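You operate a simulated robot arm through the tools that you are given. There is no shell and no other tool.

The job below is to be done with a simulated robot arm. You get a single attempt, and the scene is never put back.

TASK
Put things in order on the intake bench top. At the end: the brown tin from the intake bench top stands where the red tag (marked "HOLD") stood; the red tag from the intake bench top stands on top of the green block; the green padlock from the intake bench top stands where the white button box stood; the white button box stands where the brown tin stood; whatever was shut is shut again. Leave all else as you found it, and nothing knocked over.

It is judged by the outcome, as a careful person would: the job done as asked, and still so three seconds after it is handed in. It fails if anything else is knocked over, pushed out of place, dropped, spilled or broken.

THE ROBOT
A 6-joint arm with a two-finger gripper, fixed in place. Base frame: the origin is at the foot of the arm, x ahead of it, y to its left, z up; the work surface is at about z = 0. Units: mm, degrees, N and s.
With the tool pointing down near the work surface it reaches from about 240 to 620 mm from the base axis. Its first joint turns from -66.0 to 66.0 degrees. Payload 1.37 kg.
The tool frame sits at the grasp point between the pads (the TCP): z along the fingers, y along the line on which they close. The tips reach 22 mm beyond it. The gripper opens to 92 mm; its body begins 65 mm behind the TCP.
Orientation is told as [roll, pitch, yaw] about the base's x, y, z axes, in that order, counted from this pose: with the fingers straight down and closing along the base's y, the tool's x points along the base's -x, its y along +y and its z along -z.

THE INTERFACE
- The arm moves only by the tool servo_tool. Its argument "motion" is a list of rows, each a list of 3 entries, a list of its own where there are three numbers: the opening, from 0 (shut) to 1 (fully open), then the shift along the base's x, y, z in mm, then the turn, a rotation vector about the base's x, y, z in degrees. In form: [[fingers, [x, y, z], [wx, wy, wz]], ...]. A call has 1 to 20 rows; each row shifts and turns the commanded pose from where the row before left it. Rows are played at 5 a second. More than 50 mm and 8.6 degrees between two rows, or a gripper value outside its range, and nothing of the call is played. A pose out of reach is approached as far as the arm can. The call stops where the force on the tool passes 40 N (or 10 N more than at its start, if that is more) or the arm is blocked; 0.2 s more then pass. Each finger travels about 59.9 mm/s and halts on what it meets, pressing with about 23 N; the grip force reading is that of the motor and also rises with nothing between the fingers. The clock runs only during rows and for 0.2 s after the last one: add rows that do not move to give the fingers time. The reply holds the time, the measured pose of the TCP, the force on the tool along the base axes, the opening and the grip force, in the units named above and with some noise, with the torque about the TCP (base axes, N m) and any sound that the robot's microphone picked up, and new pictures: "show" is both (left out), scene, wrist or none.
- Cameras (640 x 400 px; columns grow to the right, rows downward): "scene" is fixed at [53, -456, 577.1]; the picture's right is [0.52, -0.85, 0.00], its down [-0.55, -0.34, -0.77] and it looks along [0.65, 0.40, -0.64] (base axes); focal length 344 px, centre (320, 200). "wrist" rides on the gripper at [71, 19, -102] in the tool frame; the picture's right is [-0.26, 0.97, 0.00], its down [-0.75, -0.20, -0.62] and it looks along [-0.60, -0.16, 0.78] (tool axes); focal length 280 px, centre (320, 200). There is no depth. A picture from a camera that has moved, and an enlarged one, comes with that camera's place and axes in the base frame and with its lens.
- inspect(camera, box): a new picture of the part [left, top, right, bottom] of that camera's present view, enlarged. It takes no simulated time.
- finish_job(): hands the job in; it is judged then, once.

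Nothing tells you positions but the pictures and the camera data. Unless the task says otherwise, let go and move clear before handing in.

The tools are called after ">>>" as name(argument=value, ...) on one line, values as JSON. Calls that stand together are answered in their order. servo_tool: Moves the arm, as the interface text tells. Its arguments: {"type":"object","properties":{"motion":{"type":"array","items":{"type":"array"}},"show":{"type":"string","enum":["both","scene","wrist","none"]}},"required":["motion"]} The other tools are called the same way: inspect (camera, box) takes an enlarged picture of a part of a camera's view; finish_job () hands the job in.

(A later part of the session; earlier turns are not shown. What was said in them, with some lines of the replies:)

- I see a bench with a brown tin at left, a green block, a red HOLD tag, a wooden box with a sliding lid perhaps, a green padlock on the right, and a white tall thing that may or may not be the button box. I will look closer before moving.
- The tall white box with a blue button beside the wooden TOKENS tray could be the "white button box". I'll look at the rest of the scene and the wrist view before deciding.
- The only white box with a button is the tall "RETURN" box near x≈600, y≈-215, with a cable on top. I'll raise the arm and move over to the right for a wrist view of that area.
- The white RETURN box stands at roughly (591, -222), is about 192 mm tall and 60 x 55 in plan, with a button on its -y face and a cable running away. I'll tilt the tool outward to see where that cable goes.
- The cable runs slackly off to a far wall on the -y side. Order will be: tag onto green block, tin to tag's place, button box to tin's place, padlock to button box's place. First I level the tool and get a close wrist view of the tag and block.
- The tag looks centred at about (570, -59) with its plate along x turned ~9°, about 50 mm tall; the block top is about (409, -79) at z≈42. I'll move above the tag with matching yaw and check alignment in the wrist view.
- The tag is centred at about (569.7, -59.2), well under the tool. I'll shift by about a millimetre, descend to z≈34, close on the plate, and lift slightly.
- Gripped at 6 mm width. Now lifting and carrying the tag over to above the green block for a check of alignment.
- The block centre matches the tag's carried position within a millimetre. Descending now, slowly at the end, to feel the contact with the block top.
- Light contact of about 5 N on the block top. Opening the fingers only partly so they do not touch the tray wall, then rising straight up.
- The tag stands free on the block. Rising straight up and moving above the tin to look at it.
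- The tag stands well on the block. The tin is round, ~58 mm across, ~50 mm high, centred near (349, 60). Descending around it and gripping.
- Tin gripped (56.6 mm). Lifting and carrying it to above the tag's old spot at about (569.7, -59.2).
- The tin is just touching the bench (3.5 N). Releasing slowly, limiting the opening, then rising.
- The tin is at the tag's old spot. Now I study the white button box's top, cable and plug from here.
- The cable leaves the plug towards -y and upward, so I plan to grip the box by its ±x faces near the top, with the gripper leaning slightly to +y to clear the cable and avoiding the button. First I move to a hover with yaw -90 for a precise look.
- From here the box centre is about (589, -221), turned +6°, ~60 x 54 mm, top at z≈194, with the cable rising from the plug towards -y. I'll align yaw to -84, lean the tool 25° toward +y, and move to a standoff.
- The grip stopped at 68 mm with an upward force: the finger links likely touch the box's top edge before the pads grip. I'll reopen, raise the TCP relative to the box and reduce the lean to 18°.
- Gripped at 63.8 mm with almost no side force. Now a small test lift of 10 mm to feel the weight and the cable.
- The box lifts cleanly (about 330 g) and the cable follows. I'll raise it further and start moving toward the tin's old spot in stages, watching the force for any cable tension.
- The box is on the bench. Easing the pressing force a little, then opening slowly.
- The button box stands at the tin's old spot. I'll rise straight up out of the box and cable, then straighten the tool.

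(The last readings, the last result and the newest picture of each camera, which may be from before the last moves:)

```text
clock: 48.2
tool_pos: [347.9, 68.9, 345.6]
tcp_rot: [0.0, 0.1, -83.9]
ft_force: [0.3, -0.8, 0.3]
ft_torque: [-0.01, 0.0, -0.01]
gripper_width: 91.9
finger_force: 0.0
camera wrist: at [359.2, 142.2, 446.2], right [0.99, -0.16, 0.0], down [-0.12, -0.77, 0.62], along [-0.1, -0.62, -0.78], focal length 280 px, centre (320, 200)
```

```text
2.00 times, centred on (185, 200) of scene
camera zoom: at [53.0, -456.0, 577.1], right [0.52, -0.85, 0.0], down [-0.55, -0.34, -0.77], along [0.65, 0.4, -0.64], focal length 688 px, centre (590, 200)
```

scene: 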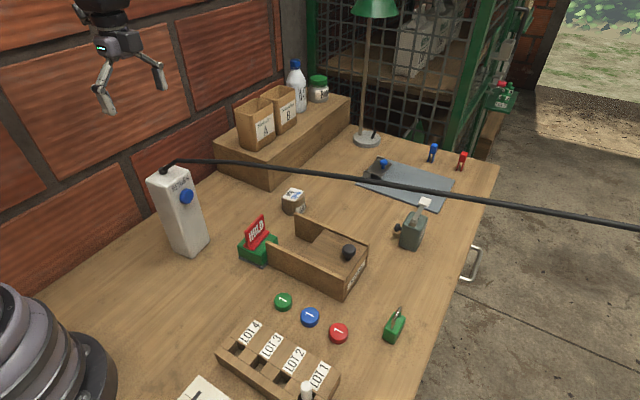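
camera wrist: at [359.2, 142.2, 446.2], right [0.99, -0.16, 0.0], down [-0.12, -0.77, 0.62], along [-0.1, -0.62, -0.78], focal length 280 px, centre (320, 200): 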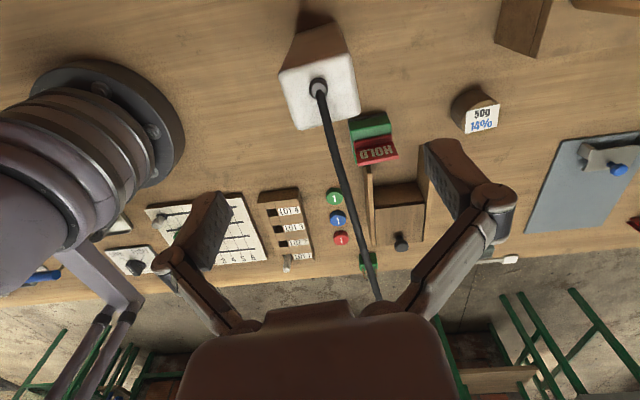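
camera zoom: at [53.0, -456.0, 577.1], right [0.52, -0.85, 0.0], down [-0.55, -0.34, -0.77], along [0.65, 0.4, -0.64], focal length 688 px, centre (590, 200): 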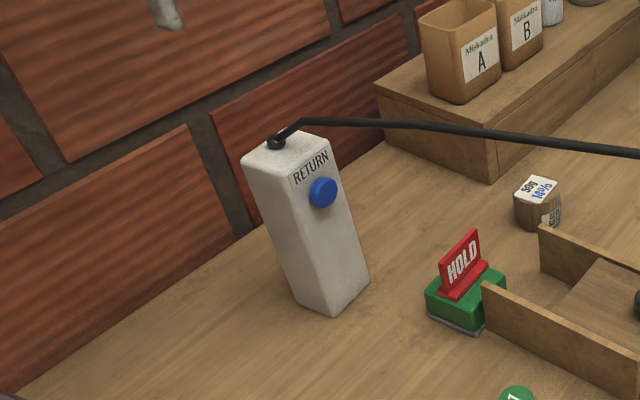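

The button box stands upright and alone. Next I move (staying above the cable) to the base side near the padlock for a close look.

>>> servo_tool(motion=[[1, [-8, -30, 5], [0, 0, 4.1]], [1, [-8, -40, 0], [0, 0, 4.1]], [1, [-8, -40, 0], [0, 0, 4.1]], [1, [-8, -40, 0], [0, 0, 4.1]], [1, [-5, -40, 0], [0, 0, 4.1]], [1, [-5, -40, 0], [0, 0, 4.1]], [1, [-3, -40, 0], [0, 0, 4.1]], [1, [-3, -40, 0], [0, 0, 4.1]], [1, [0, -39, 0], [0, 0, 4.1]], [1, [0, 0, 0], [0, 0, 0]]])

>>> inspect(camera="scene", box=[340, 280, 460, 360])

```text
clock: 50.4
tool_pos: [300.1, -280.2, 351.6]
tcp_rot: [0.0, 0.0, -46.9]
ft_force: [-0.8, -0.7, 0.5]
ft_torque: [0.03, 0.03, 0.01]
gripper_width: 92.2
finger_force: 0.1
camera wrist: at [264.5, -215.2, 450.8], right [0.88, 0.47, 0.0], down [0.37, -0.69, 0.62], along [0.29, -0.55, -0.78], focal length 280 px, centre (320, 200)
```

scene: 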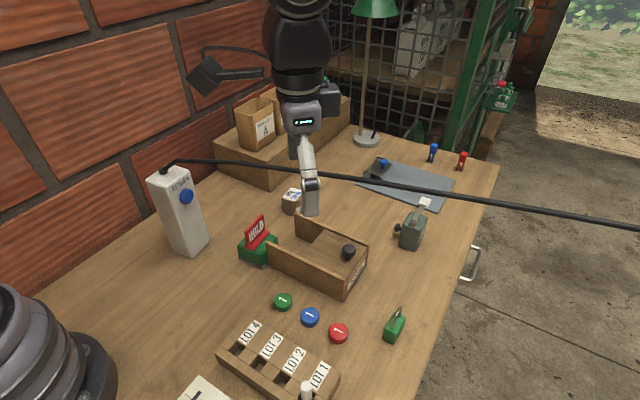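
wrist: 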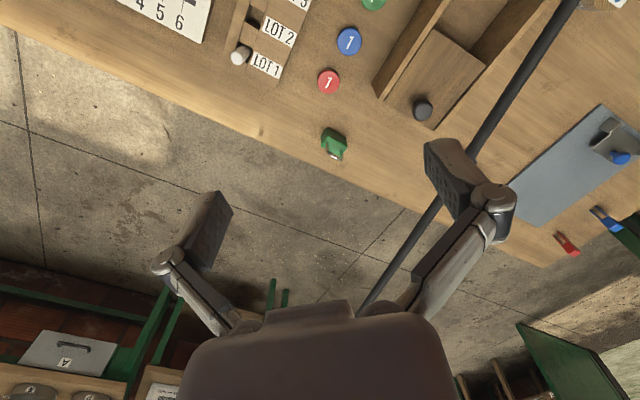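

```text
5.00 times, centred on (400, 320) of scene
camera zoom: at [53.0, -456.0, 577.1], right [0.52, -0.85, 0.0], down [-0.55, -0.34, -0.77], along [0.65, 0.4, -0.64], focal length 1721 px, centre (-80, -400)
```

zoom: 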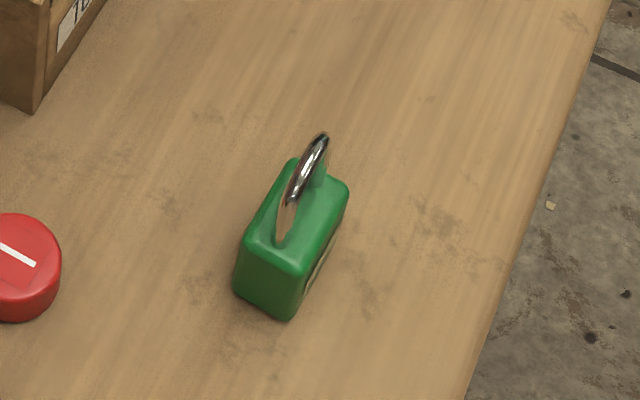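

>>> inspect(camera="wrist", box=[290, 110, 380, 180])

>>> inspect(camera="wrist", box=[300, 0, 640, 310])

```text
5.71 times, centred on (335, 145) of wrist
camera zoom: at [264.5, -215.2, 450.8], right [0.88, 0.47, 0.0], down [0.37, -0.69, 0.62], along [0.29, -0.55, -0.78], focal length 1602 px, centre (234, 514)
```

zoom: 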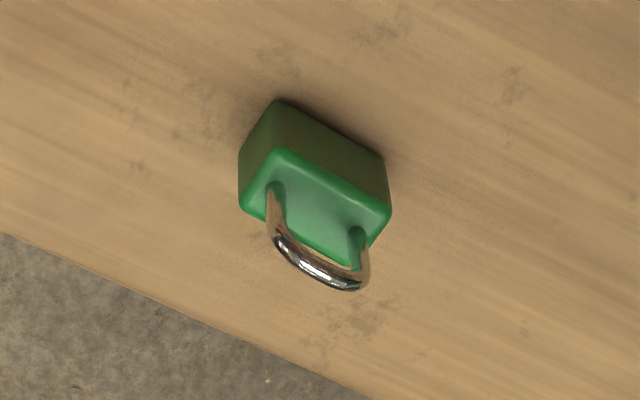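

```text
1.29 times, centred on (470, 155) of wrist
camera zoom: at [264.5, -215.2, 450.8], right [0.88, 0.47, 0.0], down [0.37, -0.69, 0.62], along [0.29, -0.55, -0.78], focal length 362 px, centre (126, 258)
```

zoom: 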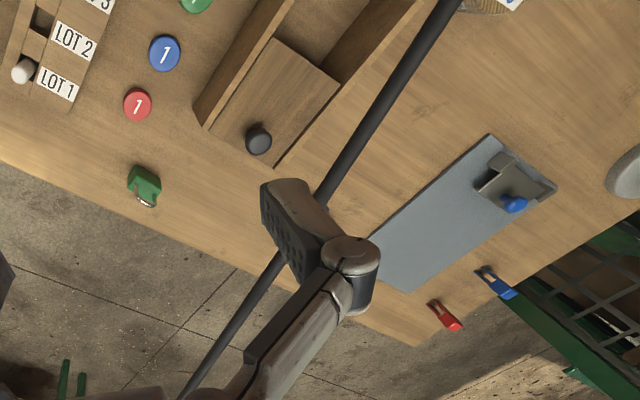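

The padlock stands at about (392, -400), body 40 x 22 x 31 mm with shackle to ~75 mm; the cable passes near above it at z≈300. So I'll come in from the base side with the tool leaning back 25°, gripping across its thickness (y).

>>> servo_tool(motion=[[1, [-2, -12, -15], [0, 0, 7.8]], [1, [-2, -12, -15], [0, 0, 7.8]], [1, [0, -12, -15], [0, 0, 7.8]], [1, [0, -12, -15], [0, 0, 7.8]], [1, [0, -12, -15], [0, 0, 7.8]], [1, [0, -12, -15], [0, 0, 7.9]], [0.8, [14, -16, -40], [0, -8.3, 0]], [0.7, [14, -16, -40], [0, -8.3, 0]], [0.7, [16, -16, -41], [0, -8.4, 0]], [0.7, [0, 0, 0], [0, 0, 0]]])

```text
clock: 52.6
tool_pos: [341.5, -399.6, 137.4]
tcp_rot: [0.2, -25.0, 0.0]
ft_force: [-0.8, 0.1, 0.3]
ft_torque: [0.01, 0.02, 0.0]
gripper_width: 64.3
finger_force: 0.1
camera wrist: at [232.8, -380.4, 199.4], right [0.24, 0.96, 0.11], down [0.42, -0.2, 0.89], along [0.88, -0.16, -0.45], focal length 280 px, centre (320, 200)
```

scene: 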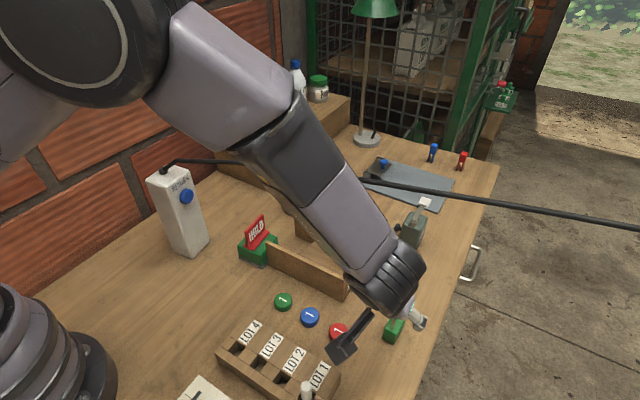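
wrist: 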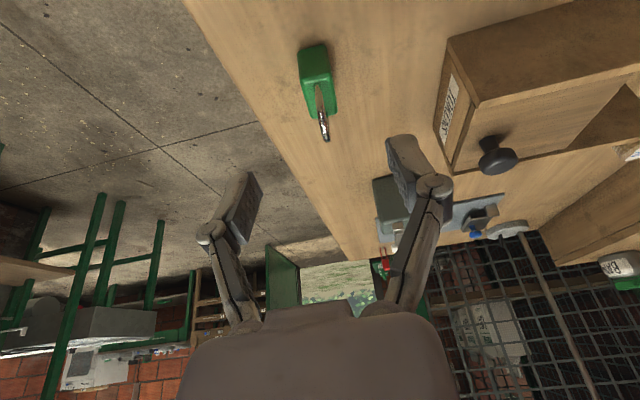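

>>> inspect(camera="wrist", box=[270, 30, 370, 150])

>>> inspect(camera="scene", box=[300, 240, 460, 380])

```text
3.33 times, centred on (320, 90) of wrist
camera zoom: at [232.8, -380.4, 199.4], right [0.24, 0.96, 0.11], down [0.42, -0.2, 0.89], along [0.88, -0.16, -0.45], focal length 935 px, centre (320, 567)
```

zoom: 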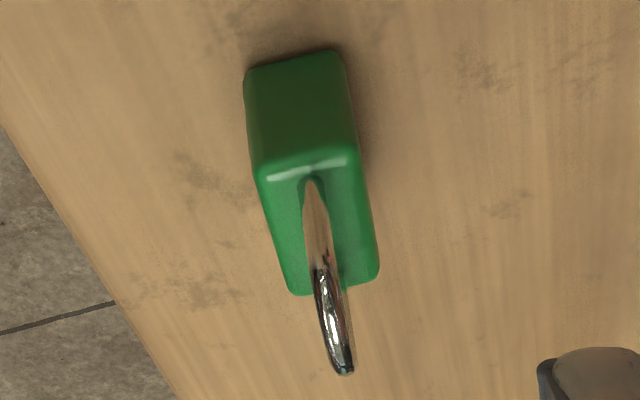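

```text
2.86 times, centred on (380, 310) of scene
camera zoom: at [53.0, -456.0, 577.1], right [0.52, -0.85, 0.0], down [-0.55, -0.34, -0.77], along [0.65, 0.4, -0.64], focal length 983 px, centre (149, -114)
```

zoom: 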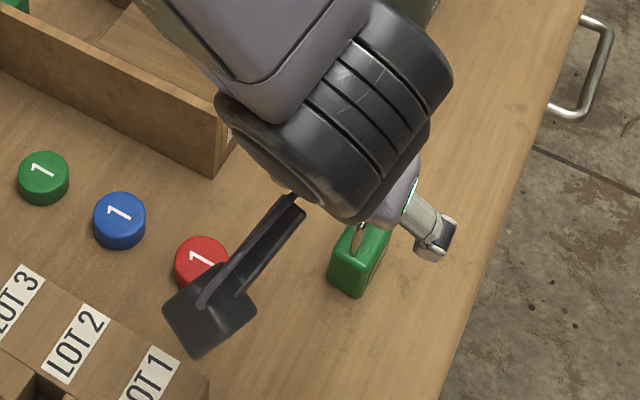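

The padlock lies on the tool axis; its long side is turned about -4°. I'll match that yaw and descend along the tool axis to the body.

>>> servo_tool(motion=[[0.7, [0, 0, 0], [0, 0, -4]], [0.7, [16.5, 0, -36], [0, 0, 0]], [0.7, [16.5, 0, -36], [0, 0, 0]], [0.7, [0, 0, 0], [0, 0, 0]]])

>>> inspect(camera="wrist", box=[200, 80, 440, 280])

```text
clock: 53.6
tool_pos: [374.5, -398.9, 66.5]
tcp_rot: [0.0, -25.1, -4.0]
ft_force: [-0.2, 0.0, -0.6]
ft_torque: [0.0, 0.0, 0.0]
gripper_width: 64.3
finger_force: 0.1
camera wrist: at [267.3, -372.1, 128.0], right [0.3, 0.95, 0.11], down [0.4, -0.23, 0.88], along [0.86, -0.22, -0.45], focal length 280 px, centre (320, 200)
```

scene: 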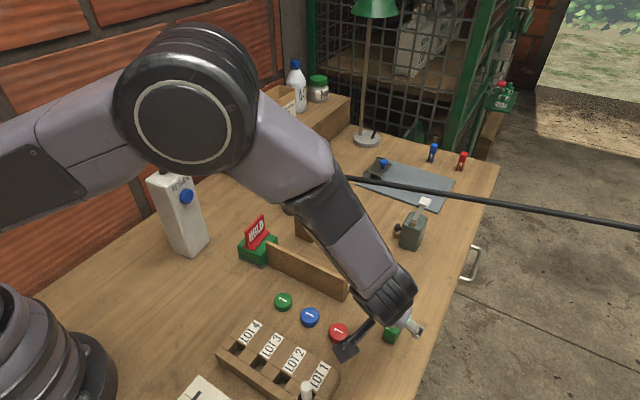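
wrist: 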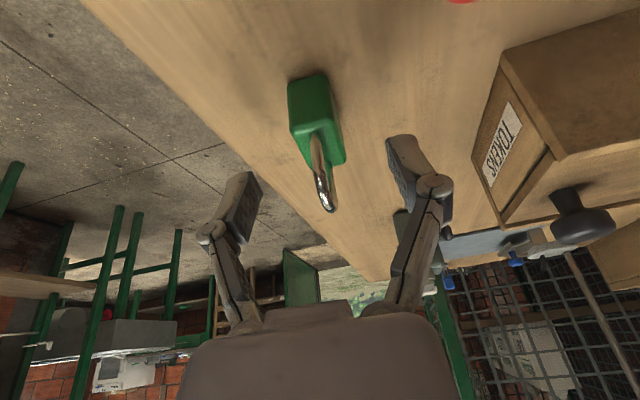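

```text
2.00 times, centred on (320, 180) of wrist
camera zoom: at [267.3, -372.1, 128.0], right [0.3, 0.95, 0.11], down [0.4, -0.23, 0.88], along [0.86, -0.22, -0.45], focal length 561 px, centre (320, 240)
```

zoom: 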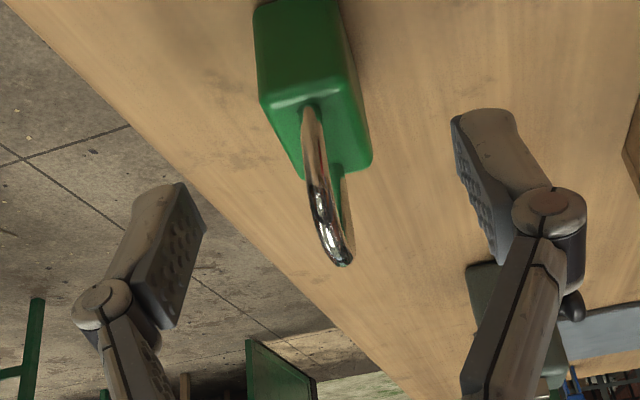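

>>> servo_tool(motion=[[0.7, [8.5, -0.3, -19], [0, 0, 0]], [0.7, [8.5, -0.3, -19], [0, 0, 0]], [0.7, [0, 0, 0], [0, 0, 0]]])

>>> inspect(camera="wrist", box=[200, 80, 440, 280])

>>> inspect(camera="scene", box=[300, 240, 460, 380])

```text
clock: 54.4
tool_pos: [391.3, -399.2, 28.8]
tcp_rot: [0.0, -25.1, -4.0]
ft_force: [-0.5, -0.4, -0.2]
ft_torque: [-0.02, 0.05, 0.01]
gripper_width: 64.4
finger_force: 0.0
camera wrist: at [284.3, -372.8, 90.7], right [0.3, 0.95, 0.11], down [0.4, -0.23, 0.88], along [0.86, -0.22, -0.45], focal length 280 px, centre (320, 200)
```

scene: 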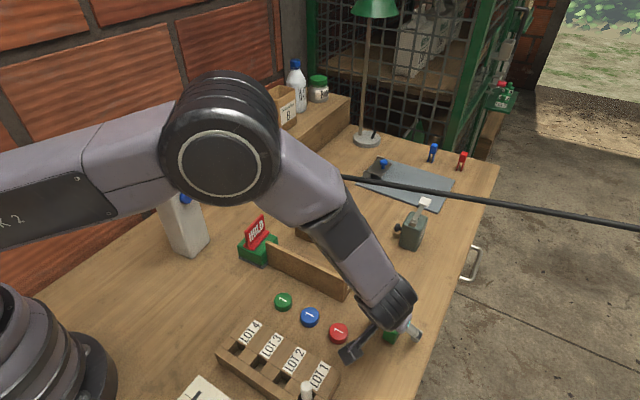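
wrist: 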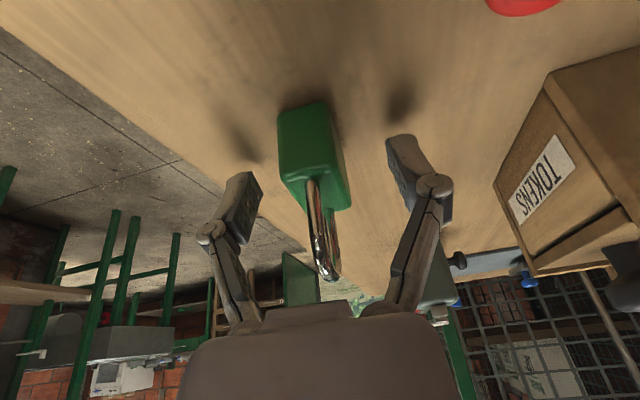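

```text
2.00 times, centred on (320, 180) of wrist
camera zoom: at [284.3, -372.8, 90.7], right [0.3, 0.95, 0.11], down [0.4, -0.23, 0.88], along [0.86, -0.22, -0.45], focal length 561 px, centre (320, 240)
```

zoom: 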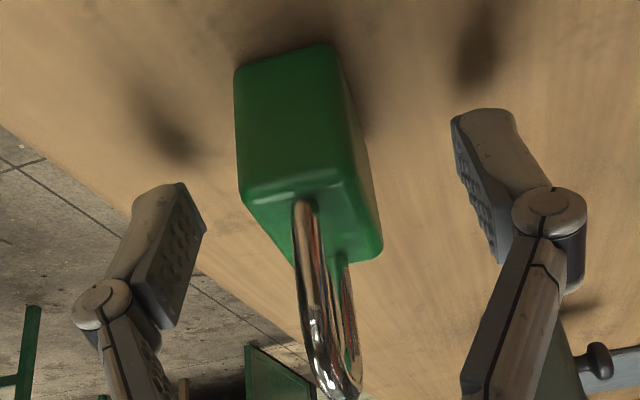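

```text
2.86 times, centred on (380, 310) of scene
camera zoom: at [53.0, -456.0, 577.1], right [0.52, -0.85, 0.0], down [-0.55, -0.34, -0.77], along [0.65, 0.4, -0.64], focal length 983 px, centre (149, -114)
```

zoom: 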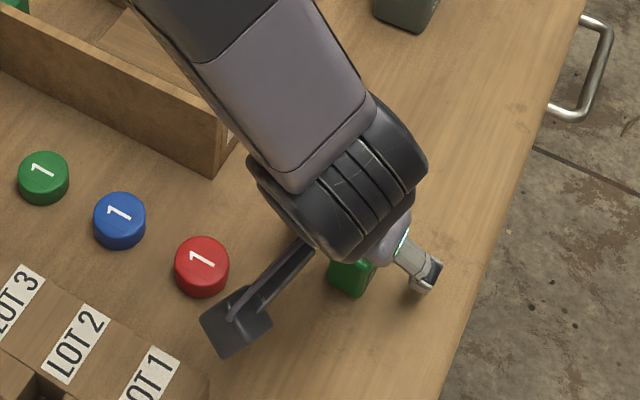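

>>> servo_tool(motion=[[0.5, [0, -1, 0], [0, 0, 0]], [0.4, [0, 0, 0], [0, 0, 0]], [0.3, [0, 0, 0], [0, 0, 0]], [0.25, [0, 0, 0], [0, 0, 0]], [0.2, [0, 0, 0], [0, 0, 0]], [0.1, [0, 0, 0], [0, 0, 0]], [0.05, [0, 0, 0], [0, 0, 0]]])

>>> inspect(camera="wrist", box=[200, 80, 440, 280])

```text
clock: 56.0
tool_pos: [391.2, -400.3, 29.4]
tcp_rot: [0.0, -25.0, -4.0]
ft_force: [0.5, -0.7, -0.7]
ft_torque: [0.01, 0.05, 0.0]
gripper_width: 23.2
finger_force: 23.3
camera wrist: at [284.1, -373.8, 90.9], right [0.3, 0.95, 0.11], down [0.4, -0.23, 0.88], along [0.86, -0.22, -0.45], focal length 280 px, centre (320, 200)
```

scene: 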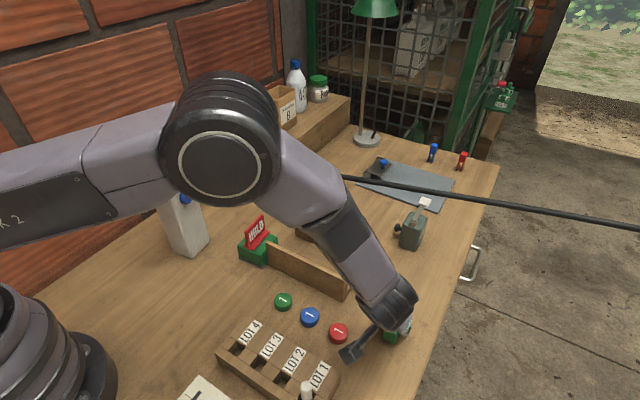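
wrist: 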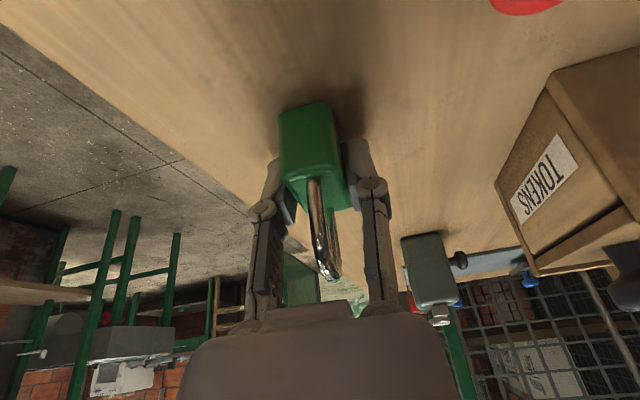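

```text
2.00 times, centred on (320, 180) of wrist
camera zoom: at [284.1, -373.8, 90.9], right [0.3, 0.95, 0.11], down [0.4, -0.23, 0.88], along [0.86, -0.22, -0.45], focal length 561 px, centre (320, 240)
```

zoom: 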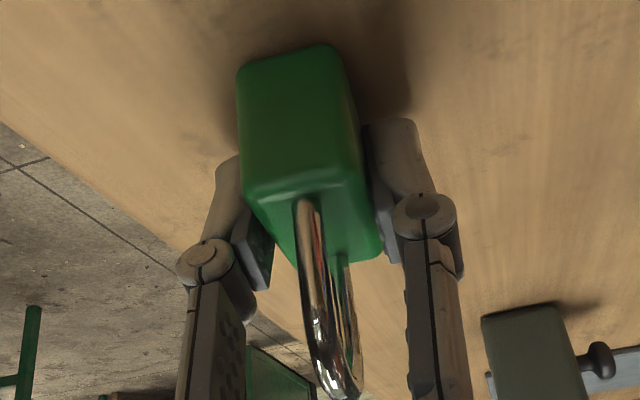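

Padlock gripped (23 mm). I'll back out along the tool axis, staying on the base side and clear of the cable, then raise it.

>>> servo_tool(motion=[[0.05, [-2, 0, 8], [0, 0, 0]], [0.05, [-15, 1, 32], [0, 0, 0]], [0.05, [-17, 1, 36], [0, 0, 0]], [0.05, [-17, 1, 36], [0, 0, 0]], [0.05, [-14, 20, 40], [0, 0, 0]], [0.05, [-14, 20, 40], [0, 0, 0]], [0.05, [-14, 20, 40], [0, 0, 0]], [0.05, [0, 20, 40], [0, 0, 0]], [0.05, [0, 20, 40], [0, 0, 0]], [0.05, [0, 20, 10], [0, 0, 0]], [0.05, [0, 0, 0], [0, 0, 0]]])

```text
clock: 58.4
tool_pos: [297.5, -277.8, 351.4]
tcp_rot: [0.0, -24.9, -4.0]
ft_force: [0.2, 0.3, -1.2]
ft_torque: [-0.03, 0.0, 0.0]
gripper_width: 23.3
finger_force: 23.2
camera wrist: at [191.1, -251.1, 412.3], right [0.3, 0.95, 0.11], down [0.4, -0.23, 0.88], along [0.86, -0.22, -0.45], focal length 280 px, centre (320, 200)
```

scene: 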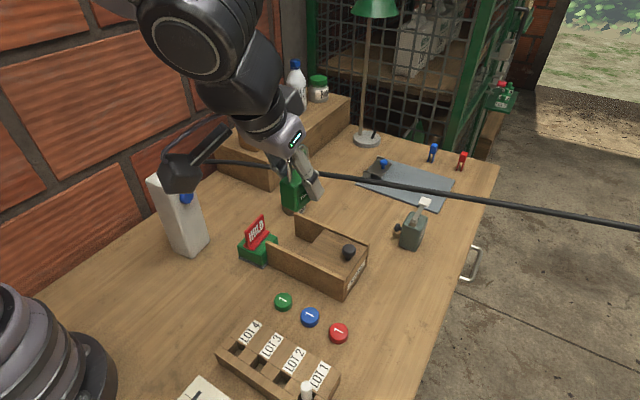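
wrist: 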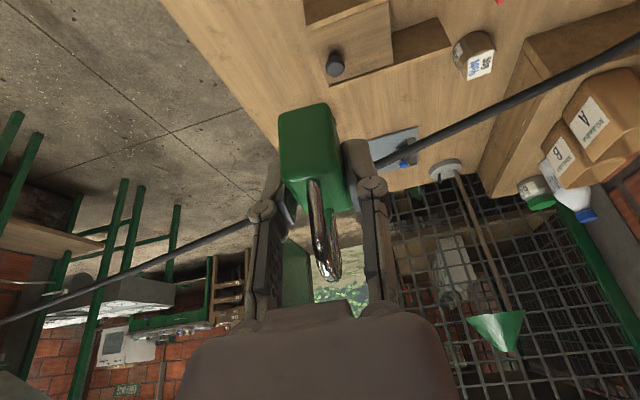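

The padlock is held at z≈350 on the base side of the cable, which lies at about z=281 near (388, -207). I'll rotate the tool -90° about the vertical so it leans to +y, then cross above the cable.

>>> servo_tool(motion=[[0.05, [0, 5, 5], [0, 0, -8]], [0.05, [0, 5, 5], [0, 0, -8]], [0.05, [0, 5, 3], [0, 0, -8]], [0.05, [0, 5, 0], [0, 0, -8]], [0.05, [0, 5, 0], [0, 0, -8]], [0.05, [0, 5, 0], [0, 0, -8]], [0.05, [0, 5, 0], [0, 0, -8]], [0.05, [0, 5, 0], [0, 0, -8]], [0.05, [0, 5, 0], [0, 0, -8]], [0.05, [0, 5, 0], [0, 0, -8]], [0.05, [0, 5, 0], [0, 0, -6]], [0.05, [0, 0, 0], [0, 0, 0]]])

```text
clock: 61.0
tool_pos: [297.4, -223.5, 364.0]
tcp_rot: [0.0, -25.0, -90.2]
ft_force: [0.5, -0.6, -1.5]
ft_torque: [-0.01, 0.05, 0.0]
gripper_width: 23.4
finger_force: 23.0
camera wrist: at [316.4, -115.5, 425.3], right [0.96, -0.24, 0.11], down [-0.2, -0.42, 0.89], along [-0.17, -0.88, -0.45], focal length 280 px, centre (320, 200)
```

scene: 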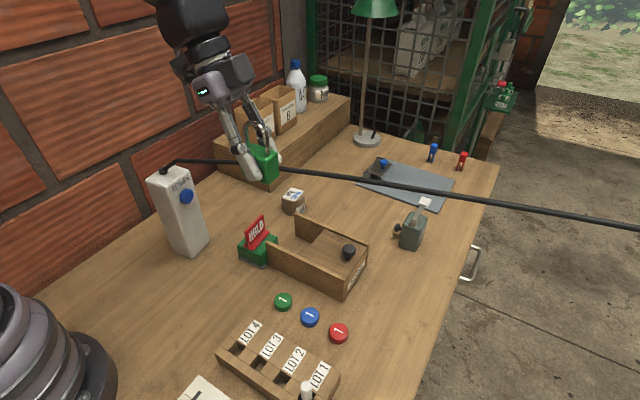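
wrist: 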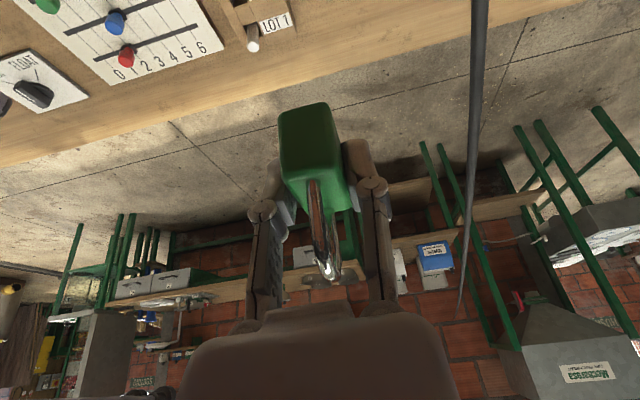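

>>> servo_tool(motion=[[0.05, [37, 5.5, 0], [0, 0, 0]], [0.05, [37, 5.5, 0], [0, 0, 0]], [0.05, [37, 5.5, 0], [0, 0, 0]], [0.05, [37, 5.5, 0], [0, 0, 0]], [0.05, [37, 5.5, 0], [0, 0, 0]], [0.05, [37, 5.5, 0], [0, 0, 0]], [0.05, [0, 0, 0], [0, 0, 0]]])

```text
clock: 62.6
tool_pos: [520.4, -189.3, 364.4]
tcp_rot: [-0.1, -25.0, -89.9]
ft_force: [-0.1, -0.6, -1.3]
ft_torque: [-0.01, 0.0, -0.04]
gripper_width: 23.4
finger_force: 22.9
camera wrist: at [538.1, -83.1, 424.9], right [0.97, -0.24, 0.11], down [-0.2, -0.42, 0.88], along [-0.16, -0.88, -0.45], focal length 280 px, centre (320, 200)
```

scene: 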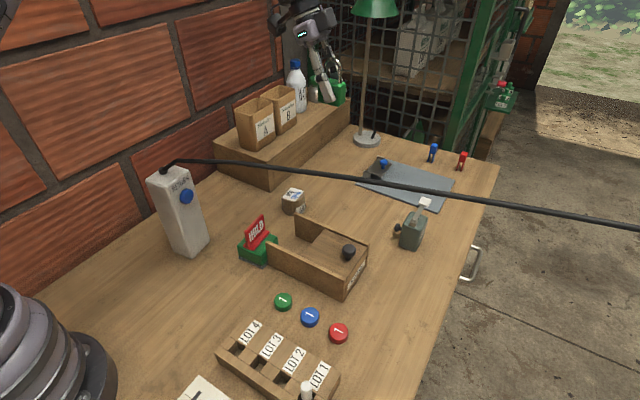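
wrist: 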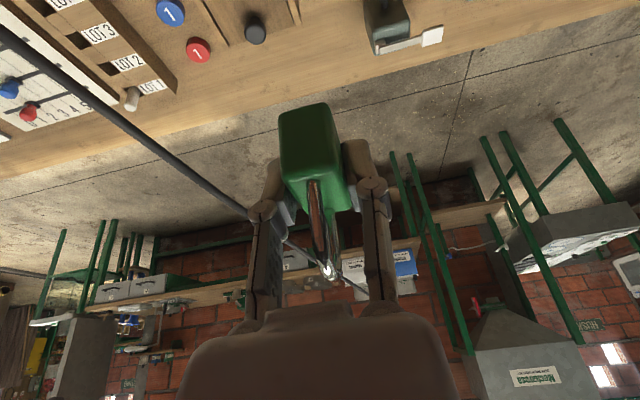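

Across the cable. Now lowering toward the button box's old place at (589, -221), stopping at z≈105 for a check.

>>> servo_tool(motion=[[0.05, [10, -5, -40], [0, 0, 0]], [0.05, [12, -5, -45], [0, 0, 0]], [0.05, [12, -6, -45], [0, 0, 0]], [0.05, [12, -6, -45], [0, 0, 0]], [0.05, [12, -5, -45], [0, 0, 0]], [0.05, [10.9, -4.7, -38], [0, 0, 0]], [0.05, [0, 0, 0], [0, 0, 0]]])

>>> inspect(camera="scene", box=[290, 120, 450, 250])

```text
clock: 64.2
tool_pos: [589.1, -222.2, 105.4]
tcp_rot: [0.1, -25.0, -89.9]
ft_force: [-1.8, 0.1, -1.1]
ft_torque: [0.0, 0.02, -0.02]
gripper_width: 23.4
finger_force: 22.7
camera wrist: at [607.0, -114.4, 166.5], right [0.96, -0.24, 0.11], down [-0.2, -0.42, 0.88], along [-0.16, -0.88, -0.45], focal length 280 px, centre (320, 200)
```

scene: 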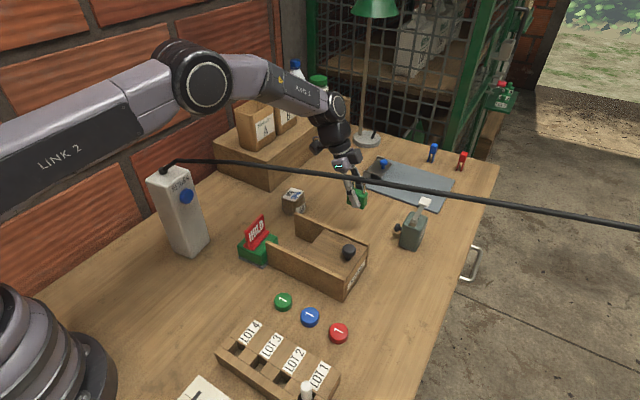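
wrist: 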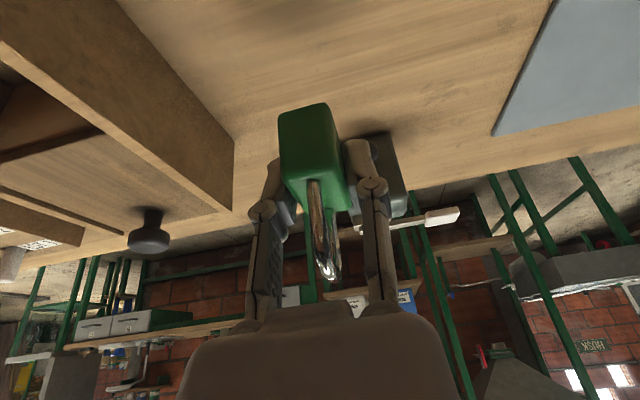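

```text
3.08 times, centred on (370, 185) of scene
camera zoom: at [53.0, -456.0, 577.1], right [0.52, -0.85, 0.0], down [-0.55, -0.34, -0.77], along [0.65, 0.4, -0.64], focal length 1059 px, centre (166, 246)
```

zoom: 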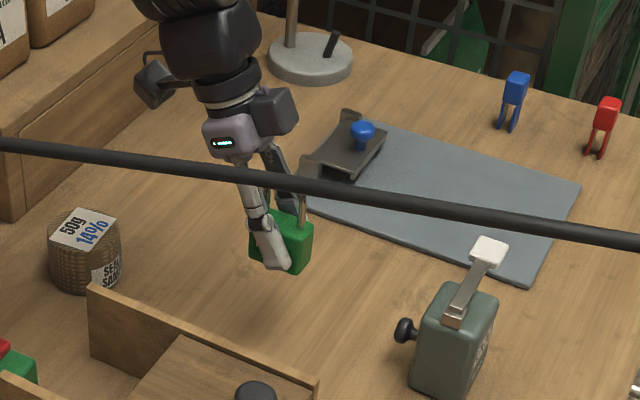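

>>> servo_tool(motion=[[0.05, [0.3, 1, -25], [0, 0, 0]], [0.05, [0, 0, -25], [0, 0, 0]], [0.05, [0, 0, -15], [0, 0, 0]], [0.05, [0, 0, -7], [0, 0, 0]], [0.05, [0, 0, 0], [0, 0, 0]]])

>>> inspect(camera="scene", box=[290, 120, 450, 250])

```text
clock: 65.4
tool_pos: [588.5, -221.4, 33.9]
tcp_rot: [0.0, -25.0, -90.1]
ft_force: [0.2, 1.1, 0.0]
ft_torque: [0.0, 0.0, 0.01]
gripper_width: 23.5
finger_force: 22.9
camera wrist: at [607.0, -113.2, 95.0], right [0.96, -0.24, 0.11], down [-0.2, -0.42, 0.88], along [-0.16, -0.88, -0.45], focal length 280 px, centre (320, 200)
```

scene: 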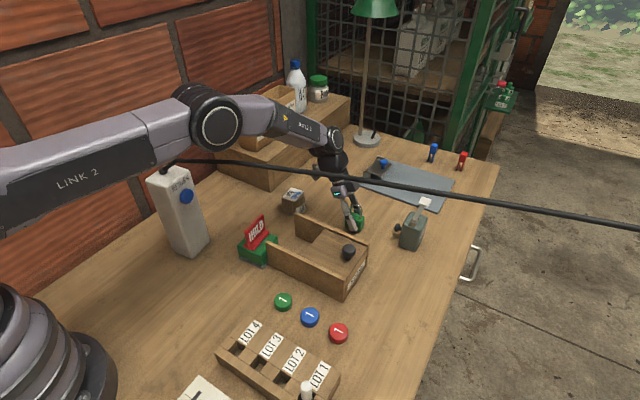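
wrist: 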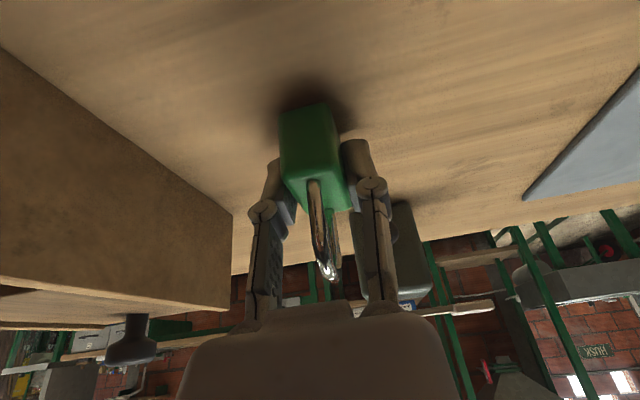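

```text
3.08 times, centred on (370, 185) of scene
camera zoom: at [53.0, -456.0, 577.1], right [0.52, -0.85, 0.0], down [-0.55, -0.34, -0.77], along [0.65, 0.4, -0.64], focal length 1059 px, centre (166, 246)
```

zoom: 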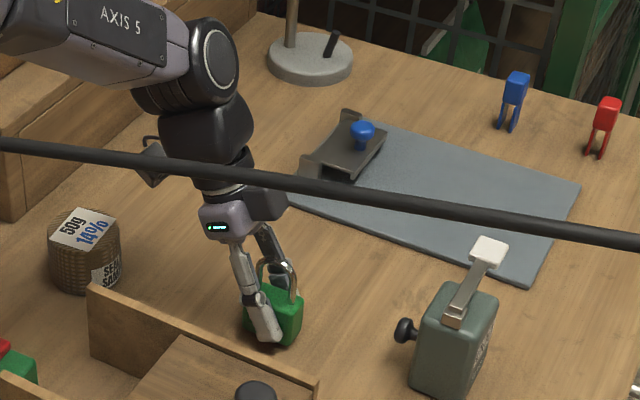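

>>> servo_tool(motion=[[0.05, [0.5, 0, -2], [0, 0, 0]], [0.05, [0, 0, -1], [0, 0, 0]], [0.05, [0, 0, 0], [0, 0, 0]]], show="none")

```text
clock: 66.2
tool_pos: [588.9, -220.8, 30.7]
tcp_rot: [0.0, -25.0, -90.1]
ft_force: [0.5, -0.4, -1.8]
ft_torque: [0.01, -0.01, 0.0]
gripper_width: 23.7
finger_force: 22.6
```

>>> servo_tool(motion=[[0.05, [0, 0, -1], [0, 0, 0]], [0.05, [0, 0, 0], [0, 0, 0]]], show="none")

```text
clock: 66.8
tool_pos: [587.4, -221.3, 31.8]
tcp_rot: [0.0, -25.0, -90.0]
ft_force: [0.2, 0.9, -1.5]
ft_torque: [-0.01, 0.0, 0.01]
gripper_width: 23.7
finger_force: 23.5
```

>>> servo_tool(motion=[[0.05, [0, 0, -1], [0, 0, 0]], [0.05, [0, 0, 0], [0, 0, 0]]], show="none")

```text
clock: 67.4
tool_pos: [589.0, -221.7, 28.4]
tcp_rot: [-0.1, -25.0, -89.9]
ft_force: [-0.3, 0.4, 0.5]
ft_torque: [-0.04, 0.02, 0.03]
gripper_width: 23.3
finger_force: 22.8
```

>>> servo_tool(motion=[[0.05, [0, 0, -0.5], [0, 0, 0]], [0.05, [0, 0, 0], [0, 0, 0]]], show="none")

```text
clock: 68.0
tool_pos: [589.5, -222.0, 29.3]
tcp_rot: [0.1, -25.0, -90.0]
ft_force: [-2.6, 2.6, 8.3]
ft_torque: [-0.12, 0.02, -0.04]
gripper_width: 23.3
finger_force: 23.3
```

The padlock touches the bench (about 8 N). Releasing gradually.

>>> servo_tool(motion=[[0.05, [0, 0, 0.3], [0, 0, 0]], [0.3, [0, 0, 0], [0, 0, 0]], [0.45, [0, 0, 0], [0, 0, 0]], [0.6, [0, 0, 0], [0, 0, 0]], [0.7, [0, 0, 0], [0, 0, 0]], [0.7, [0, 0, 0], [0, 0, 0]]])

>>> inspect(camera="wrist", box=[200, 80, 440, 280])

>>> inspect(camera="scene", box=[290, 140, 450, 250])

```text
clock: 69.4
tool_pos: [589.3, -220.5, 29.4]
tcp_rot: [0.0, -25.0, -90.0]
ft_force: [0.8, 0.5, -0.3]
ft_torque: [0.0, 0.05, 0.01]
gripper_width: 64.3
finger_force: 0.0
camera wrist: at [607.5, -113.3, 90.2], right [0.97, -0.24, 0.11], down [-0.2, -0.42, 0.88], along [-0.16, -0.88, -0.45], focal length 280 px, centre (320, 200)
```

scene: 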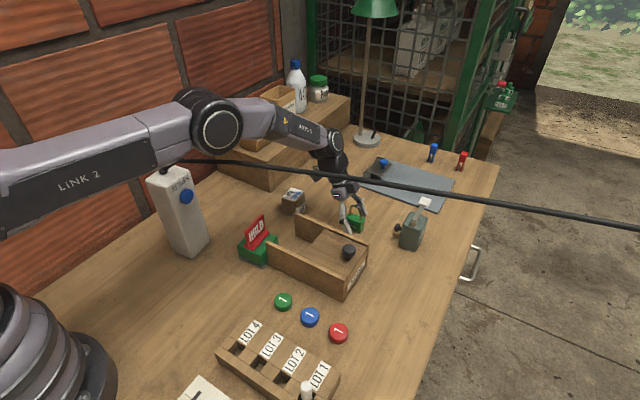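
wrist: 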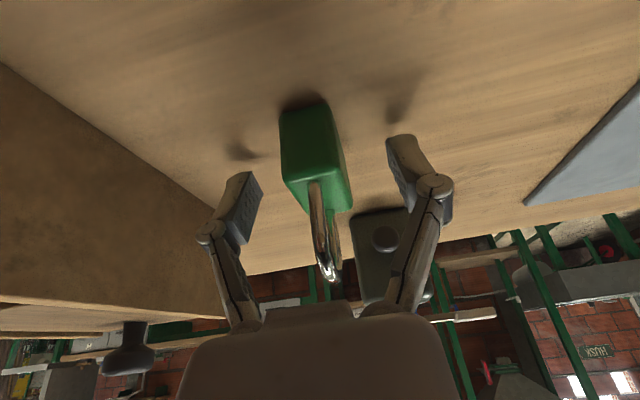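

```text
2.00 times, centred on (320, 180) of wrist
camera zoom: at [607.5, -113.3, 90.2], right [0.97, -0.24, 0.11], down [-0.2, -0.42, 0.88], along [-0.16, -0.88, -0.45], focal length 561 px, centre (320, 240)
```

zoom: 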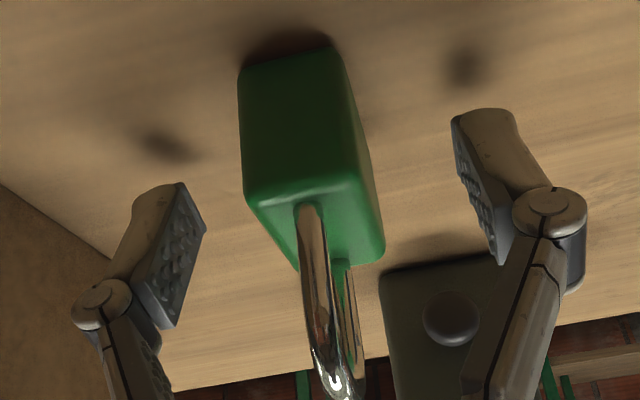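

```text
3.64 times, centred on (370, 195) of scene
camera zoom: at [53.0, -456.0, 577.1], right [0.52, -0.85, 0.0], down [-0.55, -0.34, -0.77], along [0.65, 0.4, -0.64], focal length 1252 px, centre (138, 218)
```

zoom: 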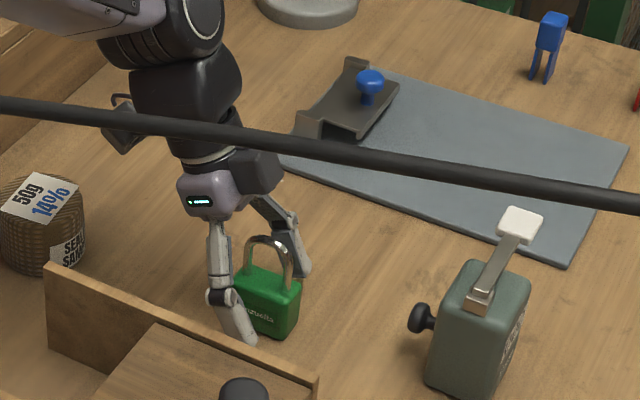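

The padlock stands at the box's old spot. Retreating along the tool axis, then up and back across above the cable.

>>> servo_tool(motion=[[0.7, [0, 8, 18], [0, 0, 0]], [0.7, [0, 16, 36], [0, 0, 0]], [0.7, [0, 0, 45], [0, 0, 0]], [0.7, [-10, 0, 45], [0, 0, 0]], [0.7, [-12, 0, 45], [0, 0, 0]], [0.7, [-12, 2, 45], [0, 0, 0]], [0.7, [-12, 2, 45], [0, 0, 0]], [0.7, [-12, 2, 45], [0, 0, 0]], [0.7, [-12, 0, 15], [0, 0, 0]], [0.7, [0, 0, 0], [0, 0, 0]]])

>>> inspect(camera="scene", box=[240, 140, 450, 280])

```text
clock: 71.6
tool_pos: [519.7, -189.9, 367.9]
tcp_rot: [0.0, -25.0, -90.0]
ft_force: [0.0, -0.2, 0.4]
ft_torque: [0.0, -0.03, -0.05]
gripper_width: 64.5
finger_force: 0.1
camera wrist: at [537.6, -82.9, 429.0], right [0.97, -0.24, 0.11], down [-0.2, -0.42, 0.88], along [-0.16, -0.88, -0.45], focal length 280 px, centre (320, 200)
```

scene: 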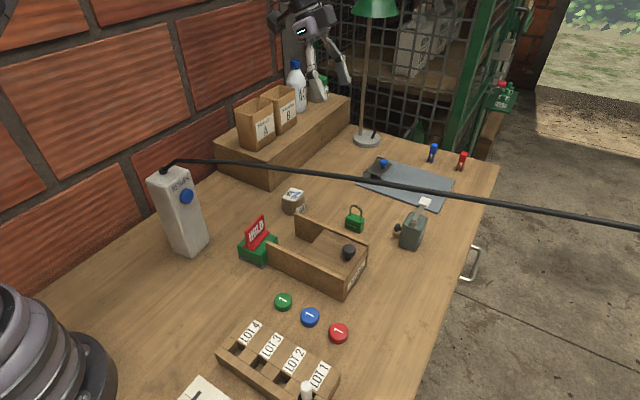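
wrist: 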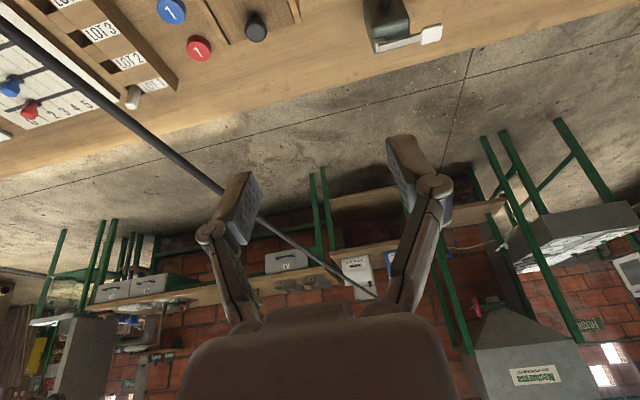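

```text
2.86 times, centred on (345, 210) of scene
camera zoom: at [53.0, -456.0, 577.1], right [0.52, -0.85, 0.0], down [-0.55, -0.34, -0.77], along [0.65, 0.4, -0.64], focal length 983 px, centre (249, 171)
```

zoom: 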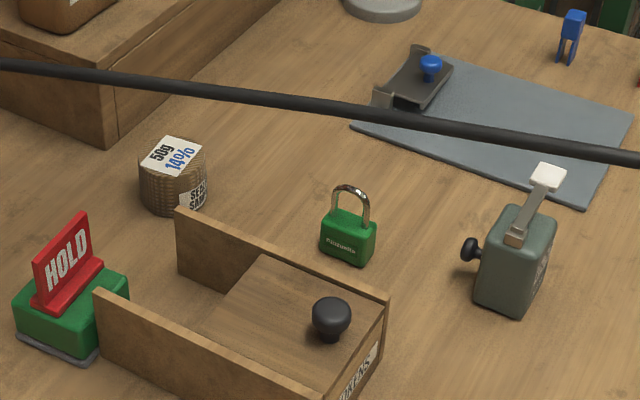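

>>> servo_tool(motion=[[0.7, [-37, -5.5, 0], [0, 0, 0]], [0.7, [-37, -5.5, 0], [0, 0, 0]], [0.7, [-37, -5.5, 0], [0, 0, 0]], [0.7, [-37, -5.5, 0], [0, 0, 0]], [0.7, [-37, -5.5, 0], [0, 0, 0]], [0.7, [-37, -5.5, 0], [0, 0, 0]], [0.7, [0, 0, 0], [0, 0, 0]]])

>>> inspect(camera="scene", box=[140, 140, 400, 300])

>>> inspect(camera="scene", box=[180, 260, 420, 400])

```text
clock: 73.2
tool_pos: [297.9, -223.3, 368.7]
tcp_rot: [0.1, -25.1, -90.0]
ft_force: [-0.4, -0.3, -0.7]
ft_torque: [0.01, 0.03, -0.04]
gripper_width: 64.4
finger_force: 0.0
camera wrist: at [315.9, -116.0, 429.3], right [0.97, -0.24, 0.11], down [-0.2, -0.42, 0.88], along [-0.16, -0.88, -0.45], focal length 280 px, centre (320, 200)
```

scene: 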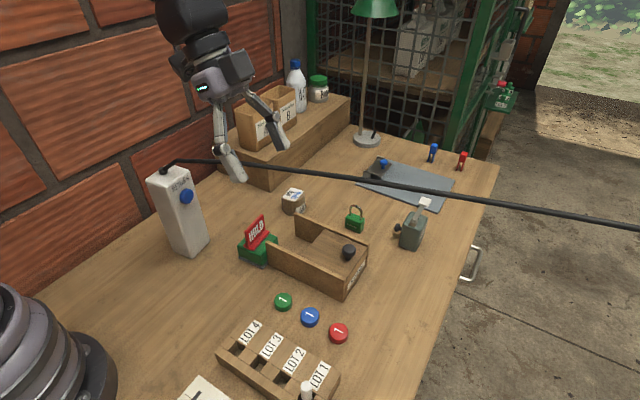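
wrist: 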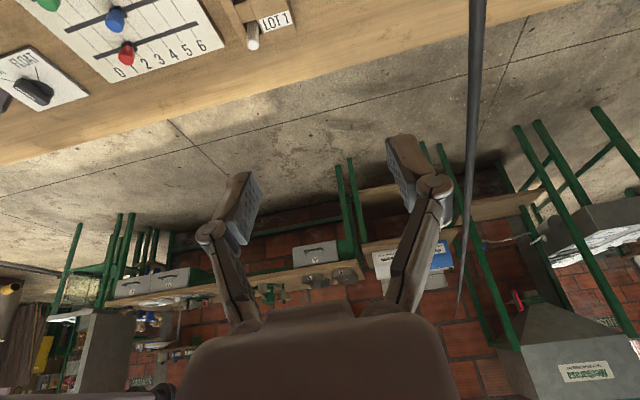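

```text
2.46 times, centred on (270, 220) of scene
camera zoom: at [53.0, -456.0, 577.1], right [0.52, -0.85, 0.0], down [-0.55, -0.34, -0.77], along [0.65, 0.4, -0.64], focal length 847 px, centre (443, 151)
```

zoom: 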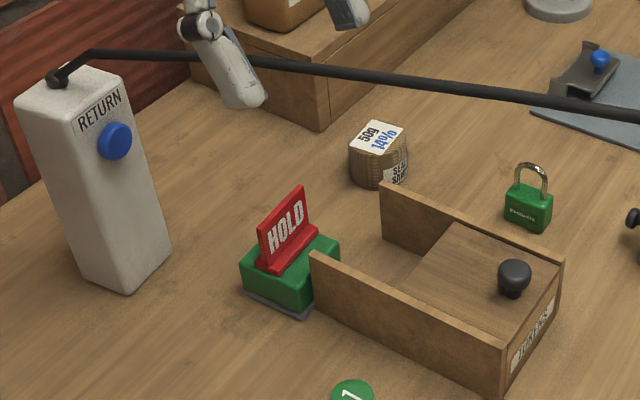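

```text
2.67 times, centred on (300, 330) of scene
camera zoom: at [53.0, -456.0, 577.1], right [0.52, -0.85, 0.0], down [-0.55, -0.34, -0.77], along [0.65, 0.4, -0.64], focal length 918 px, centre (373, -147)
```

zoom: 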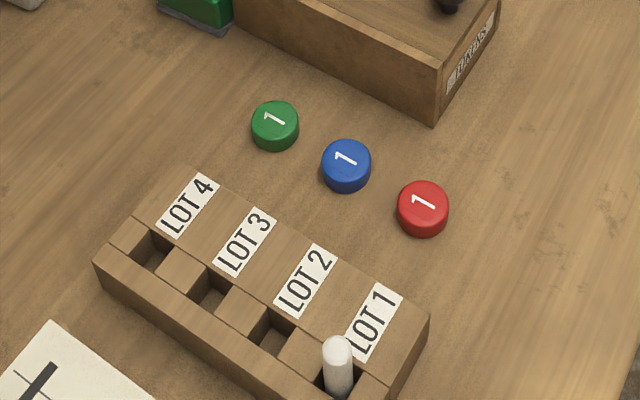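

The end state looks right:
- The tin is at the tag's old spot.
- The tag is on the green block.
- The padlock is at the button box's old spot.
- The button box is at the tin's old spot.

Everything stands upright, the tokens, tray lid and rack look untouched, and the arm is clear. I'm handing in.

>>> finish_job()

```text
The job is handed in.
```

I finished the rearrangement and handed it in; I don't have the judging result. In the last pictures everything was upright and the arm was clear.

- **Brown tin:** it stands where the red "HOLD" tag was.
- **Red tag:** it stands on top of the green block.
- **White button box:** it stands where the brown tin was. I took this to be the tall white box marked "RETURN", the only one with a button. I gripped it on the faces away from the button.
- **Green padlock:** it stands where the button box was, turned about 90° from how it stood before.
- **Everything else:** I opened nothing, so the lid of the "TOKENS" box is as it was. The tokens, the LOT rack and the other items looked unmoved.

The button box's cable now crosses above the bench from its new place. I lifted the padlock over the cable and saw no sign that the arm touched it.
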